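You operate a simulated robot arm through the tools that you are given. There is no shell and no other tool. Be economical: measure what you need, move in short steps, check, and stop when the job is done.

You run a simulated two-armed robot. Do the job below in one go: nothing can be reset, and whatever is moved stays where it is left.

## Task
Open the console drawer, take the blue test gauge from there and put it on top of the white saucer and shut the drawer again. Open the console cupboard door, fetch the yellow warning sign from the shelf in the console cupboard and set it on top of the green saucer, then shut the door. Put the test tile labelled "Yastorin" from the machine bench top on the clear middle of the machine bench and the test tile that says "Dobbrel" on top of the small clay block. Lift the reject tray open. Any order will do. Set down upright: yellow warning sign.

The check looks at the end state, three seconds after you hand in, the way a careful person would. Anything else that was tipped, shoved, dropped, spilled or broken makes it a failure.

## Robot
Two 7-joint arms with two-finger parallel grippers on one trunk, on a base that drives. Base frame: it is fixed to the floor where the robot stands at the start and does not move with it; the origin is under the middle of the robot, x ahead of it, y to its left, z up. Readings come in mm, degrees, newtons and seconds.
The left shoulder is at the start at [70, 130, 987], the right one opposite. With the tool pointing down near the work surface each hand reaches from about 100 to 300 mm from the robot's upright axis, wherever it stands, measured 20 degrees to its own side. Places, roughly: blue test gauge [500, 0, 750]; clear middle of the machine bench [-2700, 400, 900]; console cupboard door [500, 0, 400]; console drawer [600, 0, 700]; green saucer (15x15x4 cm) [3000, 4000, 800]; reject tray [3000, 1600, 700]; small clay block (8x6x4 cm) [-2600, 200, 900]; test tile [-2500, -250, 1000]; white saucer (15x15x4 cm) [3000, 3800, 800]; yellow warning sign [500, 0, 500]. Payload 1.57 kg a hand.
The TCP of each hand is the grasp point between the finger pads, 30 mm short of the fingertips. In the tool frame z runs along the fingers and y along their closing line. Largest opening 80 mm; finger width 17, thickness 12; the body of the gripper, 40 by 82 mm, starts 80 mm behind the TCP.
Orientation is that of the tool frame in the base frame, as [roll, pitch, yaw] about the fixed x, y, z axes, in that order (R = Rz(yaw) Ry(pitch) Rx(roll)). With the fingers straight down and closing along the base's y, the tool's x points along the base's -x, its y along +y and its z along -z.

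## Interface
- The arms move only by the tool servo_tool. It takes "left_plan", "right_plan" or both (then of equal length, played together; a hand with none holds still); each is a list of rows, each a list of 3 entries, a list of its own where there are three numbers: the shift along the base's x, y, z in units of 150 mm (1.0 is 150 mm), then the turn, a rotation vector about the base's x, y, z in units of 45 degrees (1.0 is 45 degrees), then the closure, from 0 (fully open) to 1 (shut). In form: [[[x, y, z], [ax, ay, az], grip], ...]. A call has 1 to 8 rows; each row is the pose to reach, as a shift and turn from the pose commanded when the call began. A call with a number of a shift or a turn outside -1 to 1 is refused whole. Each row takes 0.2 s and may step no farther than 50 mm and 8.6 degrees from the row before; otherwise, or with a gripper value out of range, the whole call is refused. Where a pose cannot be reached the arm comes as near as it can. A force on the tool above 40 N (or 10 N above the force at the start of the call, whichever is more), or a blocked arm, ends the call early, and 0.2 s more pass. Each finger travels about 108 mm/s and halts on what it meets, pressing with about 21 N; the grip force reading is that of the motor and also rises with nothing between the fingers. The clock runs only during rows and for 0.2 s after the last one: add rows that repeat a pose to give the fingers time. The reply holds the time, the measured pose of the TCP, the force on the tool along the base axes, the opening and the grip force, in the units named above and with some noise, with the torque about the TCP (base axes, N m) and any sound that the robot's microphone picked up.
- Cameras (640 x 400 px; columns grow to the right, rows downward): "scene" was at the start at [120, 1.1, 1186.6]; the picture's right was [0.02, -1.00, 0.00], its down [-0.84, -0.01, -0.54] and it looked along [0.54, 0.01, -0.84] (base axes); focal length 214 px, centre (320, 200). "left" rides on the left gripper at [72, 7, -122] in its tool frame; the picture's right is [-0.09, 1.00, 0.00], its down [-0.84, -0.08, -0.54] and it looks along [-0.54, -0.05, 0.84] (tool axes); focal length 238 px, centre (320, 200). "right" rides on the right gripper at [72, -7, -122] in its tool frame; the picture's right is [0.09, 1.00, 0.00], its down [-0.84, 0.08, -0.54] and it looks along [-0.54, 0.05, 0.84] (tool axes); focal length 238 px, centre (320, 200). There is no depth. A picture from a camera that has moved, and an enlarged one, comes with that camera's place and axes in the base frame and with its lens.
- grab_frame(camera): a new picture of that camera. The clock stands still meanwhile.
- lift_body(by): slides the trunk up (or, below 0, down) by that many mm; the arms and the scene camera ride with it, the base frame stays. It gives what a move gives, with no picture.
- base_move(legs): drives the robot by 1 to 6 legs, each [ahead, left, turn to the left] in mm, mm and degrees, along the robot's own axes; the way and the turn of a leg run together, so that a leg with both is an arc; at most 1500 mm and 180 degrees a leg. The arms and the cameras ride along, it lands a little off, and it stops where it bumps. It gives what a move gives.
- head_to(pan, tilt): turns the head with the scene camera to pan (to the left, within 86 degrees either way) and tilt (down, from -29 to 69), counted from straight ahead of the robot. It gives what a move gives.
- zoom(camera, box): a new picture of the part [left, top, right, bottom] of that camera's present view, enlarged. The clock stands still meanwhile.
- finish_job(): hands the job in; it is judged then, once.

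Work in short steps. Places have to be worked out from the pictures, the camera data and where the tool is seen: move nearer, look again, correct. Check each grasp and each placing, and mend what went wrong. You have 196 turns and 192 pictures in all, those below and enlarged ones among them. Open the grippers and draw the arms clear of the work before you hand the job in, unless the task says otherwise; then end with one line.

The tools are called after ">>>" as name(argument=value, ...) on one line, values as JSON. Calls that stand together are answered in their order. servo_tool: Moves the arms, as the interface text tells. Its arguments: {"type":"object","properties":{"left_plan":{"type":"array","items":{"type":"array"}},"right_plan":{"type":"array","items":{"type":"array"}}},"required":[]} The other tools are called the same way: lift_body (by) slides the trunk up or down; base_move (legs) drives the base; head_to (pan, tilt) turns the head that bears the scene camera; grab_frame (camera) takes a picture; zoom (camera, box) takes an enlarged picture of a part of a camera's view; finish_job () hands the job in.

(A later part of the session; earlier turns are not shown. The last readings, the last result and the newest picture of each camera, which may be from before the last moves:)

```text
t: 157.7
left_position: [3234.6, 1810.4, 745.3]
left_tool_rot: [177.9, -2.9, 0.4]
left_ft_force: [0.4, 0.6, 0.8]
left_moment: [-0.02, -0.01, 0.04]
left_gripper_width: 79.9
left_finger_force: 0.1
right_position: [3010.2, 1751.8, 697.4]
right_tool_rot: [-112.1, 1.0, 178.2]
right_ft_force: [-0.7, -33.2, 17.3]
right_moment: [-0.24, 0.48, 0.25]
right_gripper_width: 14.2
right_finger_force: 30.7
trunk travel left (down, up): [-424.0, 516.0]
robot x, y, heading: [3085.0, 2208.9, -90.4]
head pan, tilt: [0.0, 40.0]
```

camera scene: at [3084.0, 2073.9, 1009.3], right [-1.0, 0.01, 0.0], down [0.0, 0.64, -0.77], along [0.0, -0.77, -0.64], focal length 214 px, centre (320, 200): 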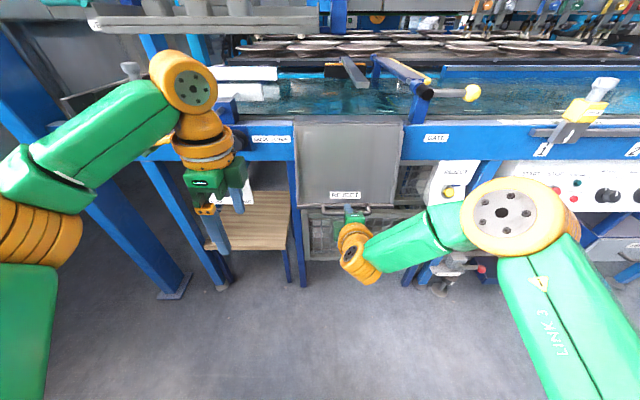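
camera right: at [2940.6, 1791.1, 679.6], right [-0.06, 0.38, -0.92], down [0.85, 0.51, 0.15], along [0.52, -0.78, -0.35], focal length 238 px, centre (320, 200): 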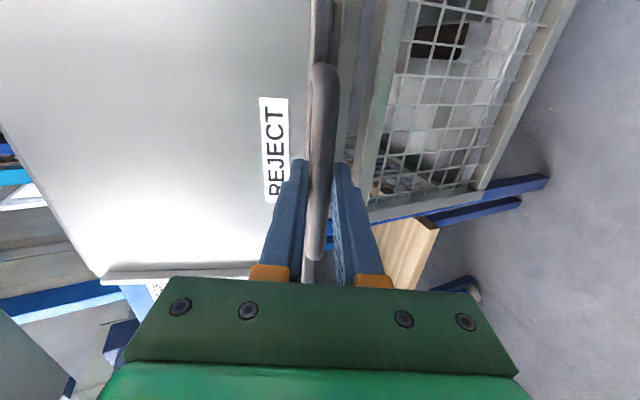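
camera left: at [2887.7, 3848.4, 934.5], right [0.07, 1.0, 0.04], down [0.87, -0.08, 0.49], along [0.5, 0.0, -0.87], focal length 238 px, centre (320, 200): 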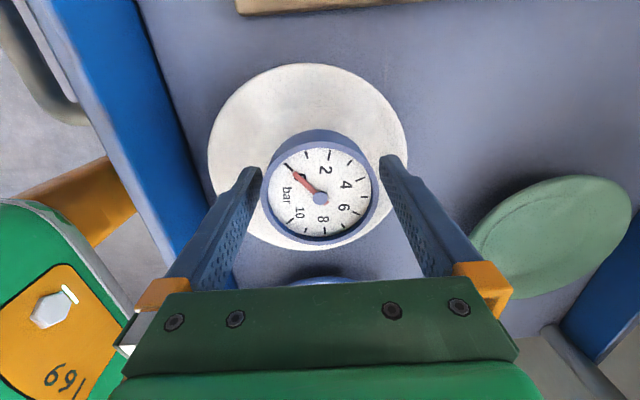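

The flap pulls radially inward; three points give hinge ≈(1547, 818), R≈229, now ~56°. I'll continue to 86°.

>>> servo_tool(right_plan=[[[0, 0.047, 0.127], [0, 0, 0], 1], [[0, 0.113, 0.273], [0, 0, 0], 1], [[0, 0.167, 0.427], [0, 0, 0], 1], [[0, 0.207, 0.58], [0, 0, 0], 1], [[0, 0.227, 0.74], [0, 0, 0], 1]])

>>> grab_frame(camera="scene")

```text
t: 158.9
left_position: [3233.3, 1811.7, 747.4]
left_tool_rot: [177.8, -3.0, 0.4]
left_ft_force: [0.6, 0.0, 0.7]
left_moment: [0.02, 0.07, -0.02]
left_gripper_width: 80.0
left_finger_force: 0.1
right_position: [3009.0, 1787.6, 806.6]
right_tool_rot: [-112.5, 1.0, 178.3]
right_ft_force: [0.1, -6.7, -4.2]
right_moment: [0.12, 0.54, 0.06]
right_gripper_width: 13.8
right_finger_force: 30.6
trunk travel left (down, up): [-424.0, 516.0]
robot x, y, heading: [3080.5, 2208.4, -90.3]
head pan, tilt: [0.0, 40.0]
```

```text
111 pictures are left
camera scene: at [3083.7, 2071.7, 1009.2], right [-1.0, 0.01, 0.0], down [0.0, 0.65, -0.76], along [-0.01, -0.76, -0.65], focal length 214 px, centre (320, 200)
```

scene: 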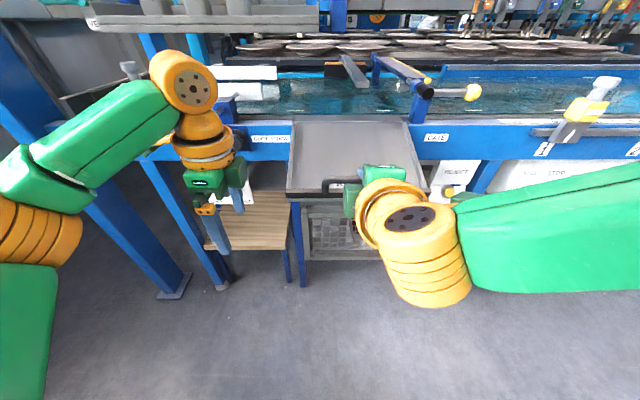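

The tray is nearly horizontal. I'll push further up until it stops.

>>> servo_tool(right_plan=[[[0, 0, 0.1], [0, 0, 0], 1], [[0, -0.01, 0.18], [0, 0, 0], 1], [[0, -0.03, 0.26], [0, 0, 0], 1]])

>>> grab_frame(camera="scene")

```text
t: 159.7
left_position: [3232.8, 1815.1, 749.4]
left_tool_rot: [177.5, -3.0, 0.5]
left_ft_force: [-0.2, 0.3, 0.3]
left_moment: [-0.01, 0.0, 0.05]
left_gripper_width: 79.8
left_finger_force: 0.0
right_position: [3010.1, 1788.1, 849.3]
right_tool_rot: [-112.0, 1.2, 178.3]
right_ft_force: [-2.8, 2.6, 7.9]
right_moment: [-0.09, 0.58, -0.29]
right_gripper_width: 13.7
right_finger_force: 30.7
trunk travel left (down, up): [-424.0, 516.0]
robot x, y, heading: [3083.8, 2210.9, -90.4]
head pan, tilt: [0.0, 40.0]
```

```text
110 pictures are left
camera scene: at [3083.3, 2076.4, 1010.1], right [-1.0, 0.01, 0.0], down [0.0, 0.64, -0.77], along [0.0, -0.77, -0.64], focal length 214 px, centre (320, 200)
```

scene: 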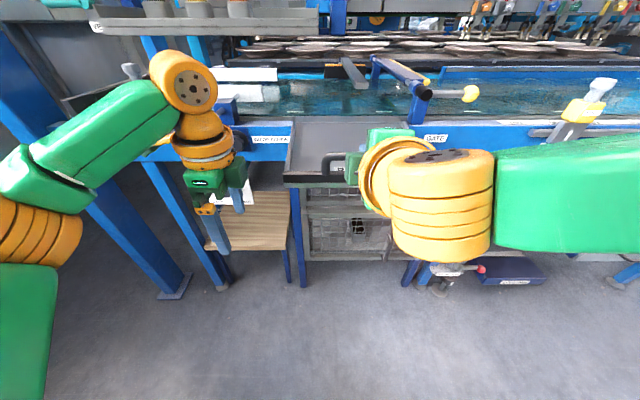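

Still moving freely. Continue a bit more to find the stop.

>>> servo_tool(right_plan=[[[0, -0.02, 0.1], [0, 0, 0], 1], [[0, -0.05, 0.2], [0, 0, 0], 1], [[0, -0.1, 0.3], [0, 0, 0], 1]])

>>> grab_frame(camera="right")

```text
t: 160.5
left_position: [3234.0, 1816.9, 749.0]
left_tool_rot: [177.5, -2.9, 0.6]
left_ft_force: [0.4, -0.4, 0.5]
left_moment: [0.0, 0.03, -0.04]
left_gripper_width: 80.2
left_finger_force: 0.1
right_position: [3010.2, 1781.9, 874.5]
right_tool_rot: [-112.1, 1.1, 178.1]
right_ft_force: [1.6, 20.1, -18.6]
right_moment: [0.35, 0.63, -0.2]
right_gripper_width: 13.3
right_finger_force: 30.8
right hand out of reach, approached as far as the arm can: row 3
trunk travel left (down, up): [-424.0, 516.0]
robot x, y, heading: [3082.2, 2212.4, -90.3]
head pan, tilt: [0.0, 40.0]
```

```text
109 pictures are left
camera right: at [2940.6, 1892.9, 926.3], right [-0.06, 0.38, -0.92], down [0.85, 0.5, 0.15], along [0.52, -0.78, -0.35], focal length 238 px, centre (320, 200)
```

right: 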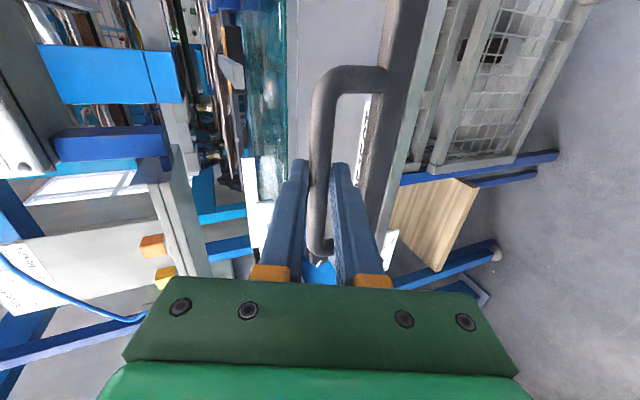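

Resistance rises now (stop reached). I'll open slightly, leaving the lower finger as a catch, to see if the tray stays up.

>>> servo_tool(right_plan=[[[0, 0, 0], [0, 0, 0], 0.75], [[0, 0, 0], [0, 0, 0], 0.6], [[0, 0, 0], [0, 0, 0], 0.6], [[0, 0, 0], [0, 0, 0], 0.6]])

>>> grab_frame(camera="right")

```text
t: 161.5
left_position: [3234.5, 1814.3, 747.6]
left_tool_rot: [177.7, -3.1, 0.3]
left_ft_force: [0.7, -0.6, 0.5]
left_moment: [-0.02, -0.01, 0.02]
left_gripper_width: 80.0
left_finger_force: 0.1
right_position: [3009.1, 1779.1, 876.9]
right_tool_rot: [-111.9, 1.2, 178.1]
right_ft_force: [0.1, -0.2, 0.2]
right_moment: [0.01, 0.01, 0.02]
right_gripper_width: 32.2
right_finger_force: 0.1
trunk travel left (down, up): [-424.0, 516.0]
robot x, y, heading: [3083.5, 2205.5, -90.3]
head pan, tilt: [0.0, 40.0]
```

```text
108 pictures are left
camera right: at [2940.1, 1890.0, 927.0], right [-0.06, 0.37, -0.93], down [0.85, 0.5, 0.15], along [0.52, -0.78, -0.35], focal length 238 px, centre (320, 200)
```

right: 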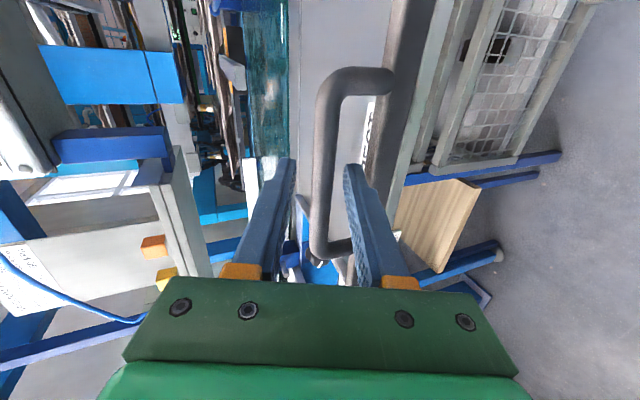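

The tray stays up by itself (zero force). I'll withdraw along the fingers and verify from a distance.

>>> servo_tool(right_plan=[[[0, 0.15, 0.062], [0, 0, 0], 0.6], [[0, 0.3, 0.124], [0, 0, 0], 0.6], [[0, 0.45, 0.18], [0, 0, 0], 0.6]])

>>> base_move(legs=[[-300, 0, 0]])

>>> lift_body(by=200)

>>> grab_frame(camera="scene")

```text
t: 162.3
left_position: [3232.7, 1815.6, 749.6]
left_tool_rot: [177.6, -3.0, 0.4]
left_ft_force: [0.0, 0.0, -0.1]
left_moment: [0.0, 0.0, 0.0]
left_gripper_width: 80.0
left_finger_force: 0.0
right_position: [3011.2, 1826.8, 876.2]
right_tool_rot: [-112.4, 1.3, 178.3]
right_ft_force: [-0.2, 0.5, 1.0]
right_moment: [0.02, -0.02, 0.0]
right_gripper_width: 31.9
right_finger_force: 0.0
right hand out of reach, approached as far as the arm can: row 1, 2, 3
trunk travel left (down, up): [-424.0, 516.0]
robot x, y, heading: [3085.0, 2210.4, -90.6]
head pan, tilt: [0.0, 40.0]
```

```text
t: 164.4
left_position: [3234.3, 2116.1, 748.3]
left_tool_rot: [177.6, -3.1, 0.0]
left_ft_force: [0.8, -0.4, -0.7]
left_moment: [-0.03, 0.02, 0.0]
left_gripper_width: 79.8
left_finger_force: 0.0
right_position: [3012.6, 2129.0, 875.7]
right_tool_rot: [-112.5, 1.3, 178.0]
right_ft_force: [-0.8, 0.5, 0.9]
right_moment: [-0.02, 0.03, 0.03]
right_gripper_width: 31.9
right_finger_force: 0.0
trunk travel left (down, up): [-424.0, 516.0]
robot x, y, heading: [3085.3, 2513.4, -91.1]
head pan, tilt: [0.0, 40.0]
```

```text
t: 166.6
left_position: [3233.3, 2116.5, 948.8]
left_tool_rot: [177.7, -3.0, 0.1]
left_ft_force: [0.0, -0.4, -0.5]
left_moment: [0.01, 0.03, 0.0]
left_gripper_width: 80.1
left_finger_force: 0.0
right_position: [3012.5, 2128.5, 1075.2]
right_tool_rot: [-112.5, 1.1, 177.9]
right_ft_force: [0.7, -0.1, -0.5]
right_moment: [-0.02, -0.03, 0.01]
right_gripper_width: 32.2
right_finger_force: 0.1
trunk travel left (down, up): [-624.0, 316.0]
robot x, y, heading: [3085.6, 2512.4, -90.8]
head pan, tilt: [0.0, 40.0]
```

```text
107 pictures are left
camera scene: at [3085.8, 2376.5, 1209.6], right [-1.0, 0.01, 0.0], down [0.01, 0.64, -0.77], along [-0.01, -0.77, -0.64], focal length 214 px, centre (320, 200)
```

scene: 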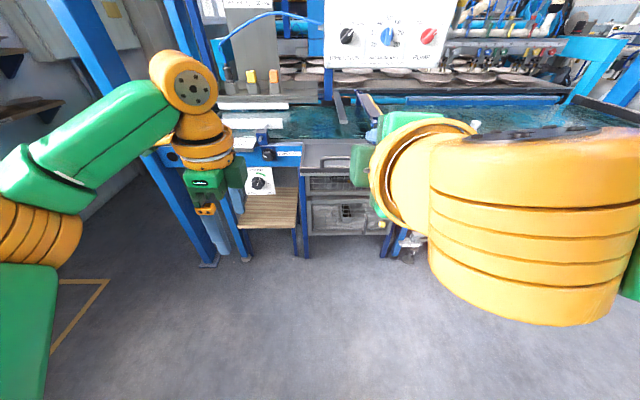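

The arm blocks part of the view; I'll lower the right hand and look again.

>>> servo_tool(right_plan=[[[0, 0, -0.3], [0, 0, 0], 0.3], [[0, 0, -0.6], [0, 0, 0], 0], [[0, 0, -0.9], [0, 0, 0], 0]])

>>> zoom(camera="scene", box=[230, 90, 430, 240])

```text
t: 167.3
left_position: [3233.7, 2115.0, 948.7]
left_tool_rot: [177.7, -2.9, 0.0]
left_ft_force: [-0.2, -0.7, -0.2]
left_moment: [0.05, -0.01, -0.02]
left_gripper_width: 80.3
left_finger_force: 0.0
right_position: [3015.9, 2125.6, 938.4]
right_tool_rot: [-112.6, 1.3, 177.9]
right_ft_force: [-0.2, 0.0, -0.1]
right_moment: [-0.05, 0.0, 0.0]
right_gripper_width: 80.0
right_finger_force: 0.1
trunk travel left (down, up): [-624.0, 316.0]
robot x, y, heading: [3087.4, 2513.5, -90.9]
head pan, tilt: [0.0, 40.0]
```

```text
2.67 times, centred on (330, 165) of scene
camera zoom: at [3086.3, 2375.6, 1209.5], right [-1.0, 0.01, 0.0], down [0.01, 0.64, -0.77], along [-0.01, -0.77, -0.64], focal length 572 px, centre (293, 293)
```

zoom: 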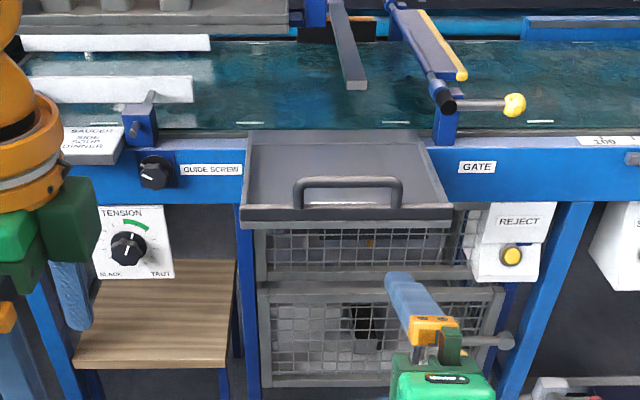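

Reject tray is open and holding. Next I'll head to the machine bench at x≈−2600; drive out via y≈3050.

>>> base_move(legs=[[-540, 0, 0], [0, 0, -89], [1450, 0, 0], [1450, 0, 0], [600, 0, 0], [0, 0, 90]])

>>> base_move(legs=[[1400, 0, 0], [1250, 0, 0], [0, 0, -90], [500, 0, 0]])

>>> head_to(pan=0, tilt=15)

>>> grab_frame(camera="scene")

```text
t: 194.6
left_position: [-229.4, 2619.4, 947.5]
left_tool_rot: [177.6, -3.1, 1.1]
left_ft_force: [0.8, 0.6, -0.2]
left_moment: [-0.01, 0.01, -0.03]
left_gripper_width: 80.0
left_finger_force: 0.0
right_position: [-448.6, 2624.4, 939.6]
right_tool_rot: [-112.5, 1.2, 178.9]
right_ft_force: [0.4, 0.4, -0.6]
right_moment: [-0.02, 0.0, 0.01]
right_gripper_width: 80.2
right_finger_force: 0.1
trunk travel left (down, up): [-624.0, 316.0]
robot x, y, heading: [-383.2, 3012.8, -89.5]
head pan, tilt: [0.0, 40.0]
```

```text
t: 213.7
left_position: [-1366.6, 327.7, 948.4]
left_tool_rot: [177.7, -3.0, -94.3]
left_ft_force: [-0.1, -0.3, -0.2]
left_moment: [0.01, 0.04, 0.01]
left_gripper_width: 79.8
left_finger_force: 0.0
right_position: [-1340.7, 544.3, 940.4]
right_tool_rot: [-112.4, 1.1, 83.5]
right_ft_force: [0.3, -0.3, -0.4]
right_moment: [0.0, 0.01, 0.01]
right_gripper_width: 80.0
right_finger_force: 0.0
trunk travel left (down, up): [-624.0, 316.0]
robot x, y, heading: [-959.1, 442.7, 174.8]
head pan, tilt: [0.0, 40.0]
```

```text
t: 214.6
left_position: [-1367.2, 327.4, 947.3]
left_tool_rot: [177.7, -3.0, -94.4]
left_ft_force: [-0.3, 0.0, 0.6]
left_moment: [0.02, 0.0, -0.02]
left_gripper_width: 79.9
left_finger_force: 0.0
right_position: [-1340.1, 544.5, 939.7]
right_tool_rot: [-112.5, 1.1, 83.4]
right_ft_force: [-0.3, -0.2, -0.1]
right_moment: [-0.01, 0.0, 0.05]
right_gripper_width: 79.8
right_finger_force: 0.1
trunk travel left (down, up): [-624.0, 316.0]
robot x, y, heading: [-962.0, 440.1, 174.9]
head pan, tilt: [0.0, 15.0]
```

```text
105 pictures are left
camera scene: at [-1103.1, 455.4, 1249.1], right [0.09, 1.0, 0.0], down [0.26, -0.02, -0.97], along [-0.96, 0.09, -0.26], focal length 214 px, centre (320, 200)
```

scene: 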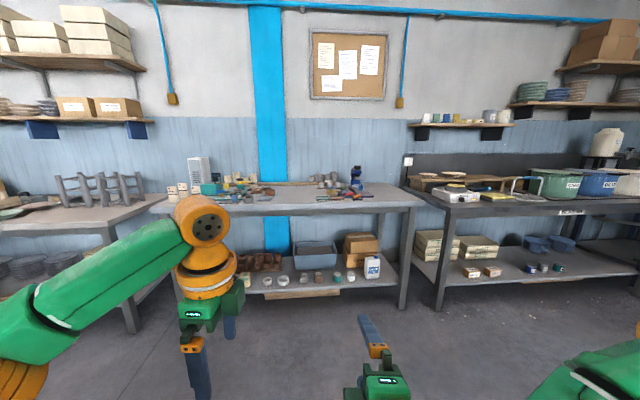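

The machine bench is in the middle. Zoom on its top.

>>> zoom(camera="scene", box=[150, 140, 310, 230])

>>> zoom(camera="scene", box=[280, 140, 440, 230])

```text
4.00 times, centred on (230, 185) of scene
camera zoom: at [-1103.1, 455.4, 1249.1], right [0.09, 1.0, 0.0], down [0.26, -0.02, -0.97], along [-0.96, 0.09, -0.26], focal length 858 px, centre (680, 260)
```

zoom: 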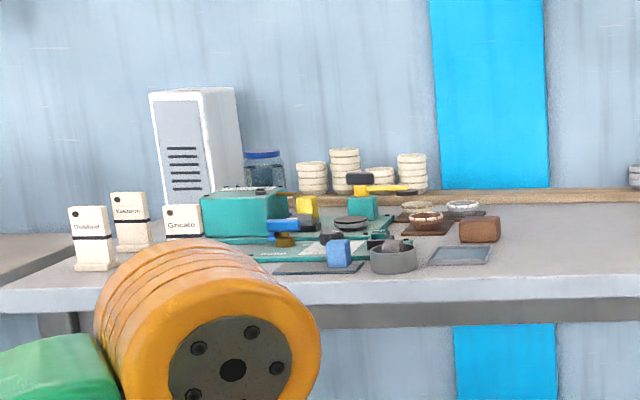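

```text
4.00 times, centred on (360, 185) of scene
camera zoom: at [-1103.1, 455.4, 1249.1], right [0.09, 1.0, 0.0], down [0.26, -0.02, -0.97], along [-0.96, 0.09, -0.26], focal length 858 px, centre (160, 260)
```

zoom: 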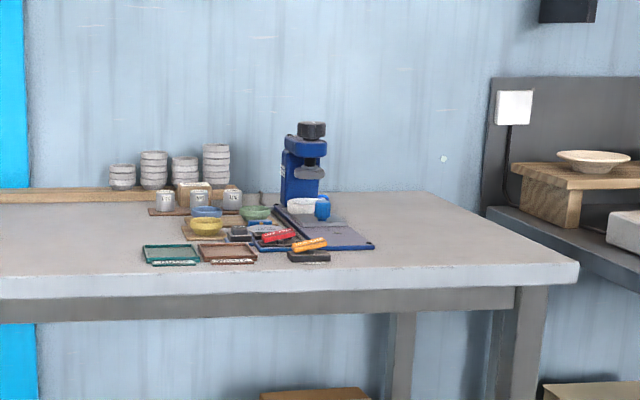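

Three labelled tiles stand on the left end and the brown clay block at the middle-left. I'll fold the right hand to point down and drive closer to the tiles.

>>> servo_tool(right_plan=[[[0, 0.1, 0.15], [0, -0.18, 0], 0], [[0.05, 0.2, 0.3], [0, -0.36, 0], 0], [[0.1, 0.3, 0.45], [0, -0.54, 0], 0], [[0.15, 0.4, 0.6], [0, -0.72, 0], 0], [[0.2, 0.5, 0.75], [0, -0.9, 0], 0]])

>>> servo_tool(right_plan=[[[0, 0.1, 0.15], [0, -0.18, 0], 0], [[0.05, 0.2, 0.3], [0, -0.36, 0], 0], [[0.1, 0.3, 0.45], [0, -0.5, 0], 0], [[0.15, 0.4, 0.5], [0, -0.5, 0], 0]])

>>> base_move(legs=[[0, 0, 5], [0, 540, 0], [700, 0, 0]])

>>> head_to(pan=0, tilt=25)

>>> grab_frame(camera="scene")

```text
t: 215.8
left_position: [-1366.7, 328.1, 948.6]
left_tool_rot: [177.7, -3.0, -94.5]
left_ft_force: [-0.8, 0.0, 0.2]
left_moment: [-0.05, 0.05, 0.01]
left_gripper_width: 79.7
left_finger_force: 0.2
right_position: [-1235.2, 566.7, 990.0]
right_tool_rot: [-152.8, -3.3, 84.0]
right_ft_force: [0.6, 0.0, -0.3]
right_moment: [0.0, 0.04, -0.02]
right_gripper_width: 79.9
right_finger_force: 0.1
right hand out of reach, approached as far as the arm can: row 2, 3, 4, 5
trunk travel left (down, up): [-624.0, 316.0]
robot x, y, heading: [-961.8, 443.3, 174.8]
head pan, tilt: [0.0, 15.0]
```

```text
t: 216.8
left_position: [-1366.6, 327.5, 949.1]
left_tool_rot: [177.7, -3.0, -94.4]
left_ft_force: [0.1, 0.5, 0.1]
left_moment: [0.0, 0.01, 0.0]
left_gripper_width: 79.8
left_finger_force: 0.0
right_position: [-1158.9, 571.6, 999.6]
right_tool_rot: [-175.3, -5.3, 85.9]
right_ft_force: [-0.1, -1.1, -0.2]
right_moment: [0.0, -0.01, 0.02]
right_gripper_width: 80.0
right_finger_force: 0.1
right hand out of reach, approached as far as the arm can: row 1, 2, 3, 4
trunk travel left (down, up): [-624.0, 316.0]
robot x, y, heading: [-958.7, 444.8, 174.9]
head pan, tilt: [0.0, 15.0]
```

```text
t: 223.8
left_position: [-2042.2, -234.2, 948.8]
left_tool_rot: [177.6, -3.0, -89.7]
left_ft_force: [0.6, -0.8, 0.3]
left_moment: [-0.02, 0.01, 0.04]
left_gripper_width: 80.0
left_finger_force: 0.0
right_position: [-1856.1, 26.7, 999.6]
right_tool_rot: [-175.2, -5.4, 90.6]
right_ft_force: [0.3, -0.2, 0.4]
right_moment: [-0.02, 0.0, 0.03]
right_gripper_width: 79.8
right_finger_force: 0.0
trunk travel left (down, up): [-624.0, 316.0]
robot x, y, heading: [-1649.2, -86.0, 179.3]
head pan, tilt: [0.0, 15.0]
```

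```text
t: 224.5
left_position: [-2042.0, -233.5, 948.4]
left_tool_rot: [177.7, -2.9, -89.6]
left_ft_force: [0.4, 0.1, 0.2]
left_moment: [0.0, -0.01, -0.04]
left_gripper_width: 80.1
left_finger_force: 0.1
right_position: [-1855.5, 25.7, 999.7]
right_tool_rot: [-175.2, -5.2, 90.6]
right_ft_force: [-0.9, -0.1, -0.4]
right_moment: [0.01, 0.02, -0.03]
right_gripper_width: 80.3
right_finger_force: 0.0
trunk travel left (down, up): [-624.0, 316.0]
robot x, y, heading: [-1649.5, -88.3, 179.3]
head pan, tilt: [0.0, 25.0]
```

```text
102 pictures are left
camera scene: at [-1789.1, -84.7, 1233.0], right [0.01, 1.0, 0.0], down [0.42, 0.0, -0.91], along [-0.91, 0.01, -0.42], focal length 214 px, centre (320, 200)
```

scene: 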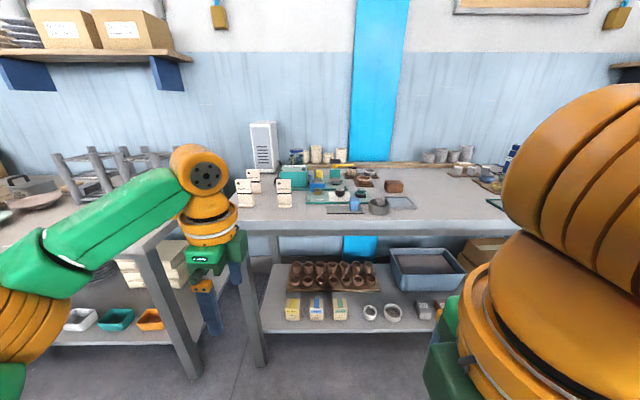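

Zoom on the tiles to read the labels.

>>> zoom(camera="scene", box=[225, 150, 345, 225])

>>> zoom(camera="scene", box=[300, 150, 440, 235])

```text
5.33 times, centred on (285, 188) of scene
camera zoom: at [-1789.1, -84.7, 1233.0], right [0.01, 1.0, 0.0], down [0.42, 0.0, -0.91], along [-0.91, 0.01, -0.42], focal length 1144 px, centre (507, 267)
```

zoom: 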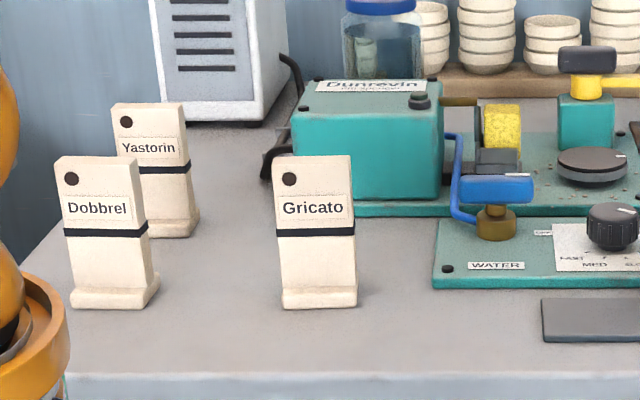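

```text
4.57 times, centred on (370, 192) of scene
camera zoom: at [-1789.1, -84.7, 1233.0], right [0.01, 1.0, 0.0], down [0.42, 0.0, -0.91], along [-0.91, 0.01, -0.42], focal length 980 px, centre (91, 234)
```

zoom: 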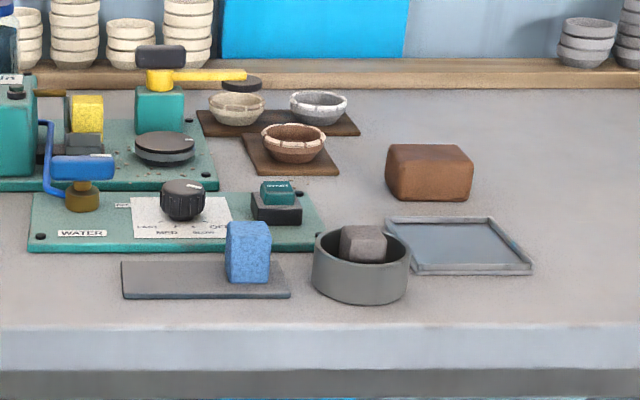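

Dobbrel ≈[−2482, −342], Yastorin ≈[−2597, −333], Gricato ≈[−2479, −202] (assuming bench top z≈890). I'll raise the trunk and move so the left hand hovers over the Dobbrel tile.

>>> lift_body(by=170)

>>> base_move(legs=[[0, 100, 0.7], [400, 0, 0]])

>>> head_to(pan=10, tilt=45)

>>> grab_frame(camera="scene")

>>> grab_frame(camera="left")

```text
t: 226.4
left_position: [-2042.0, -235.7, 1118.3]
left_tool_rot: [177.7, -3.0, -89.8]
left_ft_force: [0.1, -0.6, 0.4]
left_moment: [-0.03, 0.03, -0.01]
left_gripper_width: 79.9
left_finger_force: 0.0
right_position: [-1856.4, 26.2, 1170.0]
right_tool_rot: [-175.4, -5.3, 90.6]
right_ft_force: [0.7, -0.3, 0.8]
right_moment: [0.01, -0.02, -0.03]
right_gripper_width: 80.2
right_finger_force: 0.0
trunk travel left (down, up): [-794.0, 146.0]
robot x, y, heading: [-1648.7, -83.7, 179.9]
head pan, tilt: [0.0, 25.0]
```

```text
t: 229.6
left_position: [-2425.3, -342.8, 1118.9]
left_tool_rot: [177.6, -3.0, -88.5]
left_ft_force: [-0.2, -0.1, -0.1]
left_moment: [0.0, -0.03, 0.02]
left_gripper_width: 79.9
left_finger_force: 0.0
right_position: [-2244.9, -78.7, 1170.9]
right_tool_rot: [-175.2, -5.3, 91.9]
right_ft_force: [0.2, -0.4, 0.7]
right_moment: [-0.01, 0.04, 0.0]
right_gripper_width: 80.1
right_finger_force: 0.0
trunk travel left (down, up): [-794.0, 146.0]
robot x, y, heading: [-2036.6, -187.9, -179.4]
head pan, tilt: [0.0, 25.0]
```

```text
t: 230.4
left_position: [-2426.6, -342.9, 1118.7]
left_tool_rot: [177.7, -3.0, -88.6]
left_ft_force: [-0.3, 0.4, -0.1]
left_moment: [0.0, -0.01, -0.04]
left_gripper_width: 80.0
left_finger_force: 0.0
right_position: [-2244.7, -78.9, 1170.4]
right_tool_rot: [-175.3, -5.3, 91.8]
right_ft_force: [-0.4, 0.3, -0.9]
right_moment: [0.01, 0.03, 0.0]
right_gripper_width: 79.9
right_finger_force: 0.1
trunk travel left (down, up): [-794.0, 146.0]
robot x, y, heading: [-2032.8, -189.0, -179.2]
head pan, tilt: [10.0, 45.0]
```

```text
99 pictures are left
camera scene: at [-2165.0, -202.1, 1372.4], right [-0.19, 0.98, 0.0], down [0.69, 0.13, -0.71], along [-0.7, -0.13, -0.71], focal length 214 px, centre (320, 200)
```

scene: 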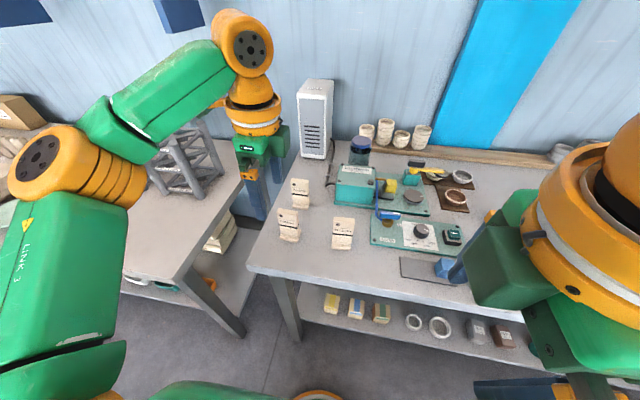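

```text
98 pictures are left
camera left: at [-2427.4, -407.8, 1244.4], right [-1.0, 0.07, 0.04], down [0.08, 0.87, 0.49], along [0.0, 0.5, -0.87], focal length 238 px, centre (320, 200)
```

left: 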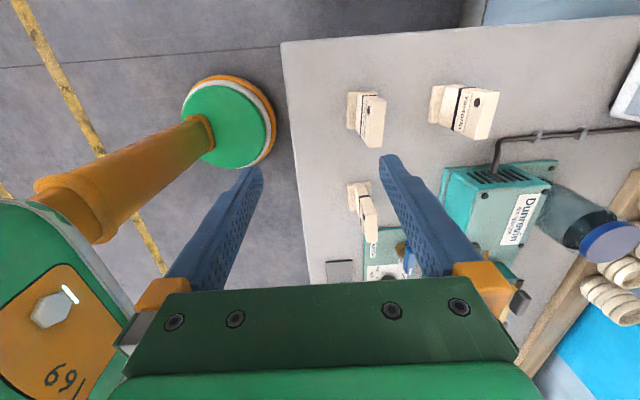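

Zoom both views for exact tile positions.

>>> zoom(camera="left", box=[280, 60, 520, 260])

>>> zoom(camera="scene", box=[250, 160, 390, 270])

```text
2.00 times, centred on (400, 160) of left
camera zoom: at [-2427.4, -407.8, 1244.4], right [-1.0, 0.07, 0.04], down [0.08, 0.87, 0.49], along [0.0, 0.5, -0.87], focal length 477 px, centre (160, 280)
```

zoom: 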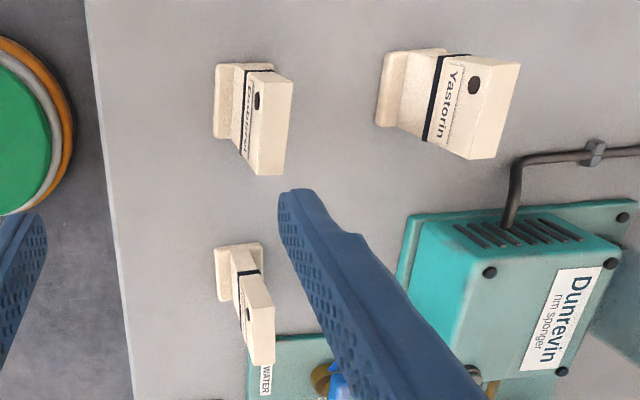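

```text
3.64 times, centred on (320, 215) of scene
camera zoom: at [-2165.0, -202.1, 1372.4], right [-0.19, 0.98, 0.0], down [0.69, 0.13, -0.71], along [-0.7, -0.13, -0.71], focal length 780 px, centre (320, 146)
```

zoom: 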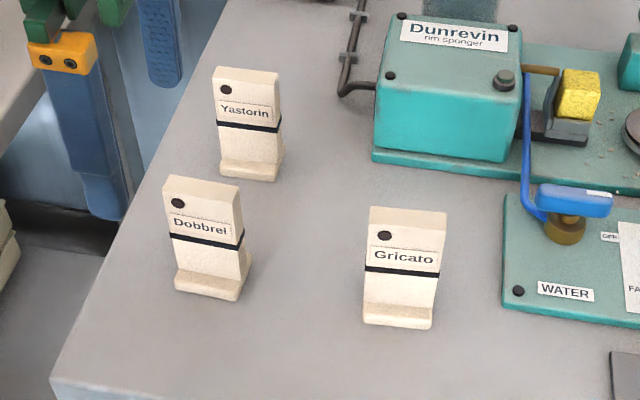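

Dobbrel's top centre is ≈[−2503, −346, 976] with bench top ≈880. I'll move in 60 mm, align, and lower to about z 1030 for a check.

>>> base_move(legs=[[62, 0, -0.7]])

>>> servo_tool(left_plan=[[[-0.05, -0.02, 0], [0, 0, 0], 0], [[-0.1, -0.02, 0], [0.05, 0.06, 0], 0]])

>>> lift_body(by=-85)

>>> grab_frame(camera="left")

>>> zoom(camera="scene", box=[200, 120, 400, 280])

```text
t: 231.4
left_position: [-2480.3, -337.8, 1121.1]
left_tool_rot: [177.3, -2.9, -89.3]
left_ft_force: [0.9, 0.2, 0.3]
left_moment: [0.0, 0.08, 0.01]
left_gripper_width: 80.3
left_finger_force: 0.1
right_position: [-2297.4, -75.7, 1171.1]
right_tool_rot: [-174.9, -5.3, 91.1]
right_ft_force: [-0.7, 0.7, -0.5]
right_moment: [-0.01, 0.04, 0.01]
right_gripper_width: 80.0
right_finger_force: 0.1
trunk travel left (down, up): [-794.0, 146.0]
robot x, y, heading: [-2093.5, -184.5, 180.0]
head pan, tilt: [10.0, 45.0]
```

```text
t: 232.0
left_position: [-2502.3, -340.8, 1117.7]
left_tool_rot: [174.9, -0.8, -89.2]
left_ft_force: [0.6, -0.5, -0.2]
left_moment: [0.05, 0.03, 0.0]
left_gripper_width: 80.3
left_finger_force: 0.2
right_position: [-2302.5, -77.4, 1171.1]
right_tool_rot: [-175.1, -5.3, 90.9]
right_ft_force: [0.4, -0.6, 0.6]
right_moment: [0.02, 0.02, 0.03]
right_gripper_width: 79.8
right_finger_force: 0.0
trunk travel left (down, up): [-794.0, 146.0]
robot x, y, heading: [-2093.1, -187.4, 180.0]
head pan, tilt: [10.0, 45.0]
```

```text
t: 233.2
left_position: [-2504.8, -341.7, 1031.9]
left_tool_rot: [175.0, -0.6, -89.2]
left_ft_force: [-0.4, 0.1, -0.9]
left_moment: [0.0, 0.01, -0.02]
left_gripper_width: 80.2
left_finger_force: 0.1
right_position: [-2305.4, -76.0, 1084.4]
right_tool_rot: [-175.3, -5.3, 91.0]
right_ft_force: [-0.3, -0.6, 0.3]
right_moment: [0.03, 0.02, 0.0]
right_gripper_width: 79.7
right_finger_force: 0.0
trunk travel left (down, up): [-709.0, 231.0]
robot x, y, heading: [-2094.4, -189.1, 179.9]
head pan, tilt: [10.0, 45.0]
```

```text
95 pictures are left
camera left: at [-2499.4, -411.0, 1156.2], right [-0.99, 0.08, 0.09], down [0.11, 0.84, 0.52], along [-0.03, 0.53, -0.85], focal length 238 px, centre (320, 200)
```

left: 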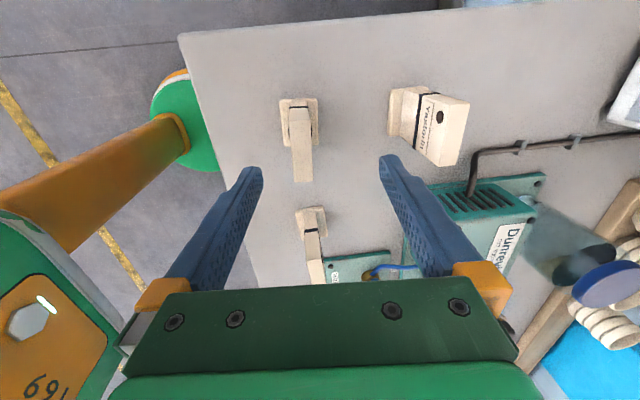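

```text
2.50 times, centred on (300, 200) of scene
camera zoom: at [-2224.8, -200.7, 1287.4], right [-0.17, 0.99, 0.0], down [0.7, 0.12, -0.71], along [-0.7, -0.12, -0.71], focal length 536 px, centre (370, 200)
```

zoom: 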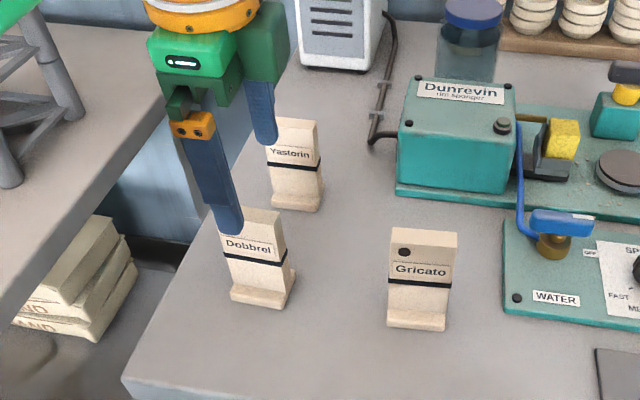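

Tile top is ≈[−2497, −343]. I'll level the hand, shift +8 mm in x, lower to z≈952 and grip.

>>> servo_tool(left_plan=[[[0.03, 0, 0], [0, -0.06, 0], 0], [[0.05, -0.01, 0], [0, -0.11, 0], 0], [[0.05, -0.01, 0], [0, -0.11, 0], 0]])

>>> lift_body(by=-45)

>>> grab_frame(camera="left")

>>> zoom(camera="scene", box=[200, 120, 400, 280])

```text
t: 234.0
left_position: [-2496.7, -343.6, 1032.4]
left_tool_rot: [179.9, -0.7, -89.3]
left_ft_force: [0.1, 0.5, -0.2]
left_moment: [0.04, 0.01, 0.01]
left_gripper_width: 80.1
left_finger_force: 0.1
right_position: [-2303.4, -75.2, 1084.9]
right_tool_rot: [-175.2, -5.3, 91.0]
right_ft_force: [0.0, 0.5, 0.3]
right_moment: [0.0, 0.0, 0.02]
right_gripper_width: 79.7
right_finger_force: 0.0
trunk travel left (down, up): [-709.0, 231.0]
robot x, y, heading: [-2095.1, -186.9, 180.0]
head pan, tilt: [10.0, 45.0]
```

```text
t: 234.9
left_position: [-2496.4, -343.6, 987.6]
left_tool_rot: [179.9, -0.8, -89.3]
left_ft_force: [-0.1, -0.4, -1.2]
left_moment: [-0.02, -0.01, -0.02]
left_gripper_width: 80.1
left_finger_force: 0.1
right_position: [-2305.2, -75.4, 1040.6]
right_tool_rot: [-175.2, -5.3, 91.0]
right_ft_force: [0.0, -0.1, 0.2]
right_moment: [0.0, -0.03, 0.0]
right_gripper_width: 80.0
right_finger_force: 0.2
trunk travel left (down, up): [-664.0, 276.0]
robot x, y, heading: [-2092.7, -184.2, 179.9]
head pan, tilt: [10.0, 45.0]
```

```text
93 pictures are left
camera left: at [-2502.4, -413.0, 1110.9], right [-1.0, 0.08, 0.0], down [0.07, 0.84, 0.53], along [0.04, 0.53, -0.85], focal length 238 px, centre (320, 200)
```

left: 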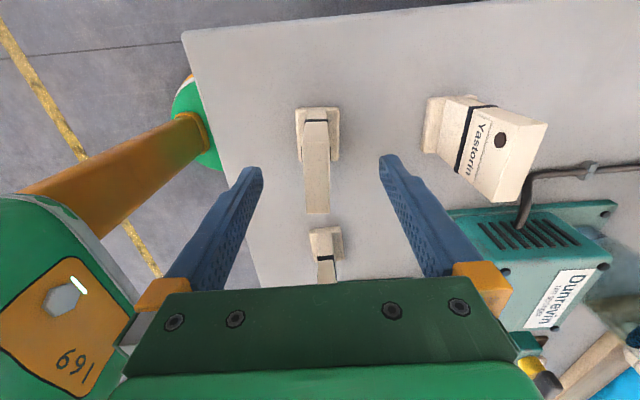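

```text
2.50 times, centred on (300, 200) of scene
camera zoom: at [-2224.8, -200.7, 1242.3], right [-0.17, 0.99, 0.0], down [0.7, 0.12, -0.71], along [-0.7, -0.12, -0.71], focal length 536 px, centre (370, 200)
```

zoom: 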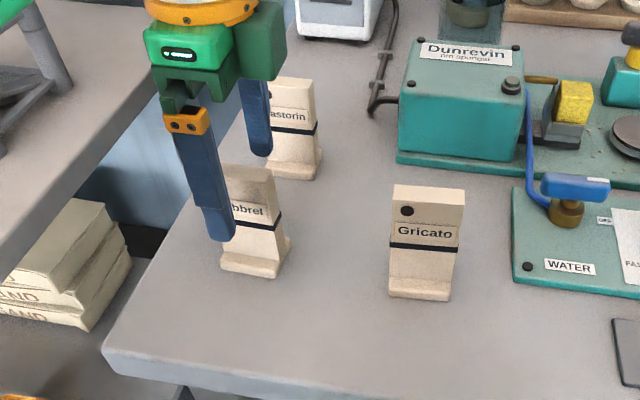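

Aligned. Lower 36 mm and close.

>>> lift_body(by=-36)

>>> servo_tool(left_plan=[[[0, 0, 0], [0, 0, 0], 0.3], [[0, 0, 0], [0, 0, 0], 0.6], [[0, 0, 0], [0, 0, 0], 0.8], [[0, 0, 0], [0, 0, 0], 1], [[0, 0, 0], [0, 0, 0], 1]])

>>> grab_frame(camera="left")

```text
t: 235.7
left_position: [-2497.1, -343.9, 951.0]
left_tool_rot: [179.8, -0.7, -89.3]
left_ft_force: [-0.2, 0.2, -1.0]
left_moment: [0.01, 0.01, -0.01]
left_gripper_width: 80.0
left_finger_force: 0.0
right_position: [-2304.2, -75.3, 1003.4]
right_tool_rot: [-175.2, -5.3, 91.0]
right_ft_force: [0.2, 0.4, -0.3]
right_moment: [0.03, -0.01, -0.02]
right_gripper_width: 80.0
right_finger_force: 0.0
trunk travel left (down, up): [-628.0, 312.0]
robot x, y, heading: [-2097.6, -188.7, 179.9]
head pan, tilt: [10.0, 45.0]
```

```text
t: 236.9
left_position: [-2495.5, -344.0, 952.4]
left_tool_rot: [179.9, -0.7, -89.3]
left_ft_force: [0.1, 0.2, 0.9]
left_moment: [0.03, -0.05, 0.06]
left_gripper_width: 15.7
left_finger_force: 20.8
right_position: [-2304.2, -76.2, 1004.8]
right_tool_rot: [-175.2, -5.3, 90.9]
right_ft_force: [-0.8, 0.3, 0.2]
right_moment: [-0.02, 0.01, 0.02]
right_gripper_width: 80.1
right_finger_force: 0.0
trunk travel left (down, up): [-628.0, 312.0]
robot x, y, heading: [-2092.1, -186.9, 179.9]
head pan, tilt: [10.0, 45.0]
```

```text
91 pictures are left
camera left: at [-2502.5, -413.0, 1075.0], right [-1.0, 0.08, 0.0], down [0.07, 0.84, 0.53], along [0.04, 0.53, -0.85], focal length 238 px, centre (320, 200)
```

left: 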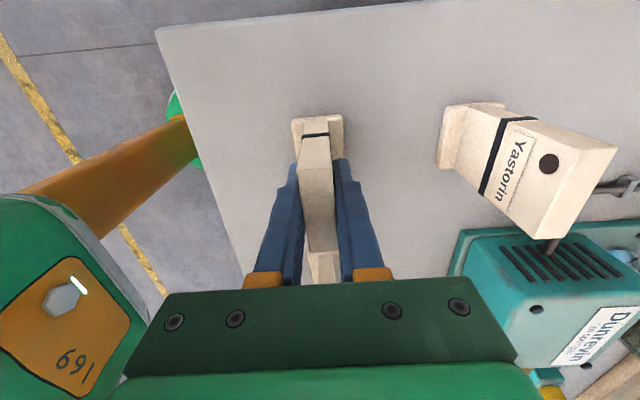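

Tile gripped (15.7 mm). I'll lift and shift the base right toward the clay block.

>>> lift_body(by=160)

>>> base_move(legs=[[0, -575, 0]])

>>> grab_frame(camera="scene")

>>> grab_frame(camera="left")

```text
t: 238.7
left_position: [-2495.9, -343.8, 1112.1]
left_tool_rot: [179.9, -0.7, -89.3]
left_ft_force: [0.4, -0.3, -1.0]
left_moment: [0.0, 0.01, 0.01]
left_gripper_width: 15.8
left_finger_force: 21.1
right_position: [-2305.3, -76.5, 1163.3]
right_tool_rot: [-175.3, -5.3, 91.0]
right_ft_force: [-0.1, 0.4, -0.9]
right_moment: [0.01, 0.02, 0.0]
right_gripper_width: 79.8
right_finger_force: 0.1
trunk travel left (down, up): [-788.0, 152.0]
robot x, y, heading: [-2092.7, -183.6, 179.6]
head pan, tilt: [10.0, 45.0]
```

```text
t: 242.0
left_position: [-2497.3, 236.5, 1111.1]
left_tool_rot: [179.9, -0.7, -89.2]
left_ft_force: [0.8, -0.2, -2.4]
left_moment: [-0.02, 0.0, 0.01]
left_gripper_width: 15.8
left_finger_force: 20.6
right_position: [-2304.2, 504.5, 1164.9]
right_tool_rot: [-175.2, -5.4, 91.1]
right_ft_force: [0.4, -0.4, -0.8]
right_moment: [0.0, 0.0, 0.0]
right_gripper_width: 80.0
right_finger_force: 0.1
trunk travel left (down, up): [-788.0, 152.0]
robot x, y, heading: [-2095.2, 399.6, 180.1]
head pan, tilt: [10.0, 45.0]
```

```text
90 pictures are left
camera scene: at [-2224.5, 379.7, 1366.3], right [-0.17, 0.98, 0.0], down [0.7, 0.12, -0.71], along [-0.7, -0.12, -0.71], focal length 214 px, centre (320, 200)
```

scene: 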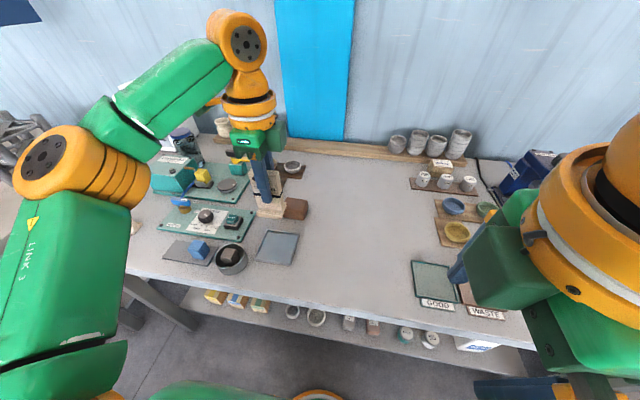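

```text
89 pictures are left
camera left: at [-2501.9, 167.2, 1234.5], right [-1.0, 0.08, 0.0], down [0.07, 0.84, 0.53], along [0.04, 0.53, -0.85], focal length 238 px, centre (320, 200)
```

left: 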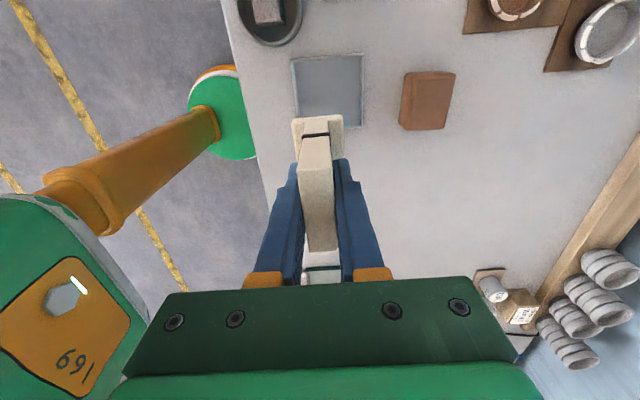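

Clay block top is ≈[−2632, 235, 920]. Move the base in 90 mm and then the arm so the TCP comes over it.

>>> base_move(legs=[[88, 0, 0]])

>>> servo_tool(left_plan=[[[-0.15, 0, 0], [0, 0, 0], 1], [[-0.3, 0, 0], [0, 0, 0], 1]])

>>> lift_body(by=-70)

>>> grab_frame(camera="scene")

>>> grab_frame(camera="left")

```text
t: 243.1
left_position: [-2579.4, 237.8, 1113.6]
left_tool_rot: [179.7, -0.7, -89.1]
left_ft_force: [0.3, 0.3, -0.3]
left_moment: [0.0, 0.03, 0.01]
left_gripper_width: 15.5
left_finger_force: 20.9
right_position: [-2388.7, 505.5, 1165.9]
right_tool_rot: [-175.0, -5.3, 91.1]
right_ft_force: [0.5, 0.2, 0.8]
right_moment: [0.02, 0.0, 0.01]
right_gripper_width: 80.0
right_finger_force: 0.1
trunk travel left (down, up): [-788.0, 152.0]
robot x, y, heading: [-2182.6, 397.2, -179.9]
head pan, tilt: [10.0, 45.0]
```

```text
t: 243.7
left_position: [-2629.4, 240.0, 1113.1]
left_tool_rot: [179.9, -0.9, -89.2]
left_ft_force: [0.2, -1.0, -1.4]
left_moment: [-0.02, 0.0, 0.0]
left_gripper_width: 15.7
left_finger_force: 20.7
right_position: [-2392.4, 507.5, 1163.3]
right_tool_rot: [-175.2, -5.3, 91.1]
right_ft_force: [0.5, 0.2, -0.5]
right_moment: [-0.02, 0.0, -0.01]
right_gripper_width: 80.0
right_finger_force: 0.1
trunk travel left (down, up): [-788.0, 152.0]
robot x, y, heading: [-2182.5, 396.2, -180.1]
head pan, tilt: [10.0, 45.0]
```

```text
t: 244.8
left_position: [-2629.5, 238.2, 1041.5]
left_tool_rot: [180.0, -0.7, -89.1]
left_ft_force: [0.2, -1.1, -0.5]
left_moment: [-0.01, -0.01, 0.04]
left_gripper_width: 15.5
left_finger_force: 20.8
right_position: [-2392.4, 505.2, 1093.8]
right_tool_rot: [-175.1, -5.3, 91.2]
right_ft_force: [-0.5, -0.6, 0.5]
right_moment: [-0.01, -0.01, 0.05]
right_gripper_width: 80.0
right_finger_force: 0.1
trunk travel left (down, up): [-718.0, 222.0]
robot x, y, heading: [-2178.2, 395.9, -179.9]
head pan, tilt: [10.0, 45.0]
```

```text
88 pictures are left
camera scene: at [-2312.8, 380.9, 1296.3], right [-0.17, 0.98, 0.0], down [0.7, 0.12, -0.71], along [-0.7, -0.12, -0.71], focal length 214 px, centre (320, 200)
```

scene: 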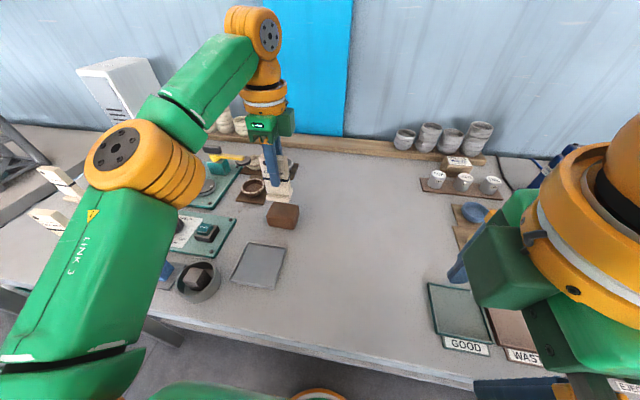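

```text
87 pictures are left
camera left: at [-2635.3, 169.4, 1165.3], right [-1.0, 0.08, 0.0], down [0.07, 0.84, 0.53], along [0.04, 0.53, -0.85], focal length 238 px, centre (320, 200)
```

left: 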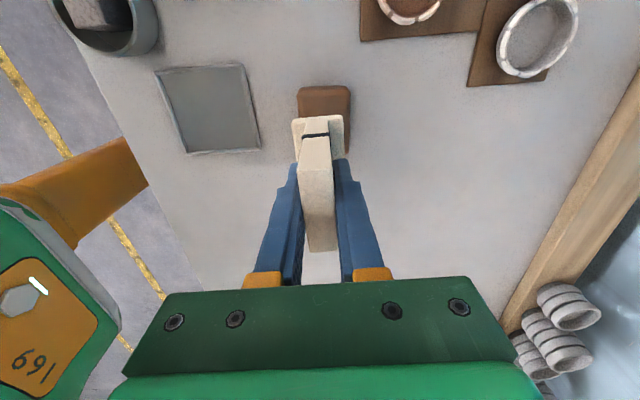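

Block centre ≈[−2637, 233]. I'll shift (−6, −5) mm, lower 38 and check.

>>> servo_tool(left_plan=[[[-0.04, -0.03, 0], [0, 0, 0], 1], [[-0.04, -0.03, 0], [0, 0, 0], 1]])

>>> lift_body(by=-38)

>>> zoom(camera="scene", box=[200, 130, 360, 270])

>>> grab_frame(camera="left")

```text
t: 245.4
left_position: [-2635.7, 234.1, 1041.8]
left_tool_rot: [-180.0, -0.7, -89.0]
left_ft_force: [-0.2, -0.7, -1.5]
left_moment: [-0.01, 0.03, -0.01]
left_gripper_width: 16.0
left_finger_force: 21.0
right_position: [-2393.3, 506.7, 1095.5]
right_tool_rot: [-175.2, -5.4, 91.2]
right_ft_force: [0.5, 0.1, 0.0]
right_moment: [0.01, 0.03, 0.01]
right_gripper_width: 79.9
right_finger_force: 0.0
trunk travel left (down, up): [-718.0, 222.0]
robot x, y, heading: [-2182.6, 397.5, -180.0]
head pan, tilt: [10.0, 45.0]
```

```text
t: 246.2
left_position: [-2634.8, 233.3, 1003.6]
left_tool_rot: [-180.0, -0.7, -89.1]
left_ft_force: [-0.1, -0.1, -1.4]
left_moment: [0.01, 0.0, 0.0]
left_gripper_width: 15.9
left_finger_force: 20.9
right_position: [-2392.5, 505.7, 1056.7]
right_tool_rot: [-175.2, -5.3, 91.2]
right_ft_force: [0.6, -0.2, -0.2]
right_moment: [-0.01, -0.01, -0.03]
right_gripper_width: 80.0
right_finger_force: 0.0
trunk travel left (down, up): [-680.0, 260.0]
robot x, y, heading: [-2184.3, 396.9, -180.1]
head pan, tilt: [10.0, 45.0]
```

```text
2.86 times, centred on (280, 200) of scene
camera zoom: at [-2312.8, 380.9, 1258.3], right [-0.17, 0.98, 0.0], down [0.7, 0.12, -0.71], along [-0.7, -0.12, -0.71], focal length 613 px, centre (434, 200)
```

zoom: 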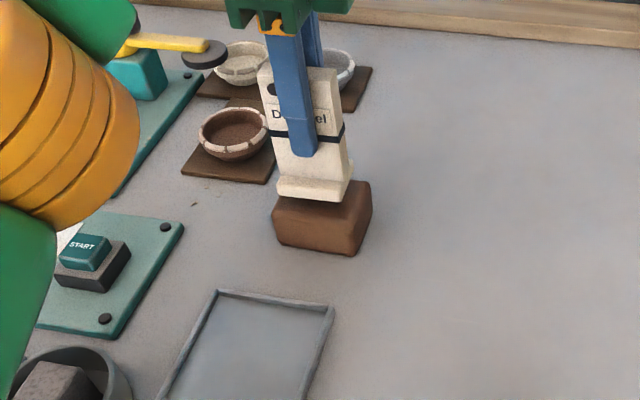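

```text
85 pictures are left
camera left: at [-2641.0, 165.2, 1127.1], right [-1.0, 0.08, 0.0], down [0.07, 0.84, 0.53], along [0.04, 0.53, -0.85], focal length 238 px, centre (320, 200)
```

left: 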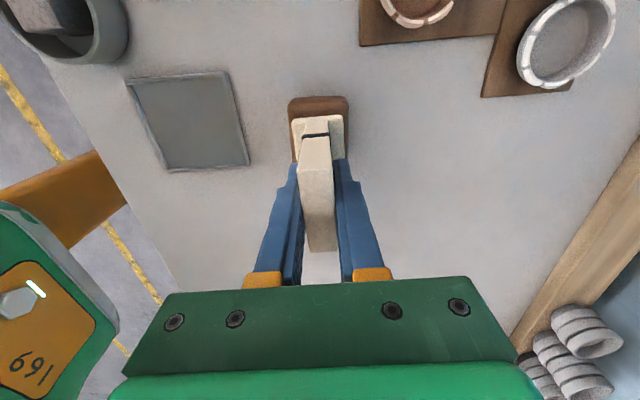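

Well centred just above the block. Lower in small steps until contact.

>>> servo_tool(left_plan=[[[0, 0, -0.03], [0, 0, 0], 1], [[0, 0, -0.06], [0, 0, 0], 1]])

>>> servo_tool(left_plan=[[[0, 0, -0.02], [0, 0, 0], 1], [[0, 0, -0.03], [0, 0, 0], 1]])

```text
t: 246.8
left_position: [-2636.1, 234.0, 995.3]
left_tool_rot: [179.9, -0.6, -89.3]
left_ft_force: [1.1, -0.6, -1.1]
left_moment: [-0.01, -0.02, 0.02]
left_gripper_width: 15.7
left_finger_force: 21.2
right_position: [-2393.4, 505.2, 1056.5]
right_tool_rot: [-175.1, -5.4, 91.3]
right_ft_force: [0.5, -0.1, 0.3]
right_moment: [0.02, 0.01, 0.01]
right_gripper_width: 79.8
right_finger_force: 0.1
trunk travel left (down, up): [-680.0, 260.0]
robot x, y, heading: [-2181.4, 396.6, -180.1]
head pan, tilt: [10.0, 45.0]
```

```text
t: 247.4
left_position: [-2635.6, 234.9, 991.8]
left_tool_rot: [179.7, -0.8, -89.2]
left_ft_force: [-5.3, -2.2, 15.0]
left_moment: [-0.22, 0.07, -0.02]
left_gripper_width: 15.5
left_finger_force: 21.2
right_position: [-2392.4, 506.2, 1056.3]
right_tool_rot: [-175.3, -5.2, 91.2]
right_ft_force: [0.1, 0.5, 0.0]
right_moment: [-0.03, 0.02, 0.0]
right_gripper_width: 79.9
right_finger_force: 0.1
trunk travel left (down, up): [-680.0, 260.0]
robot x, y, heading: [-2182.3, 397.3, -180.0]
head pan, tilt: [10.0, 45.0]
```

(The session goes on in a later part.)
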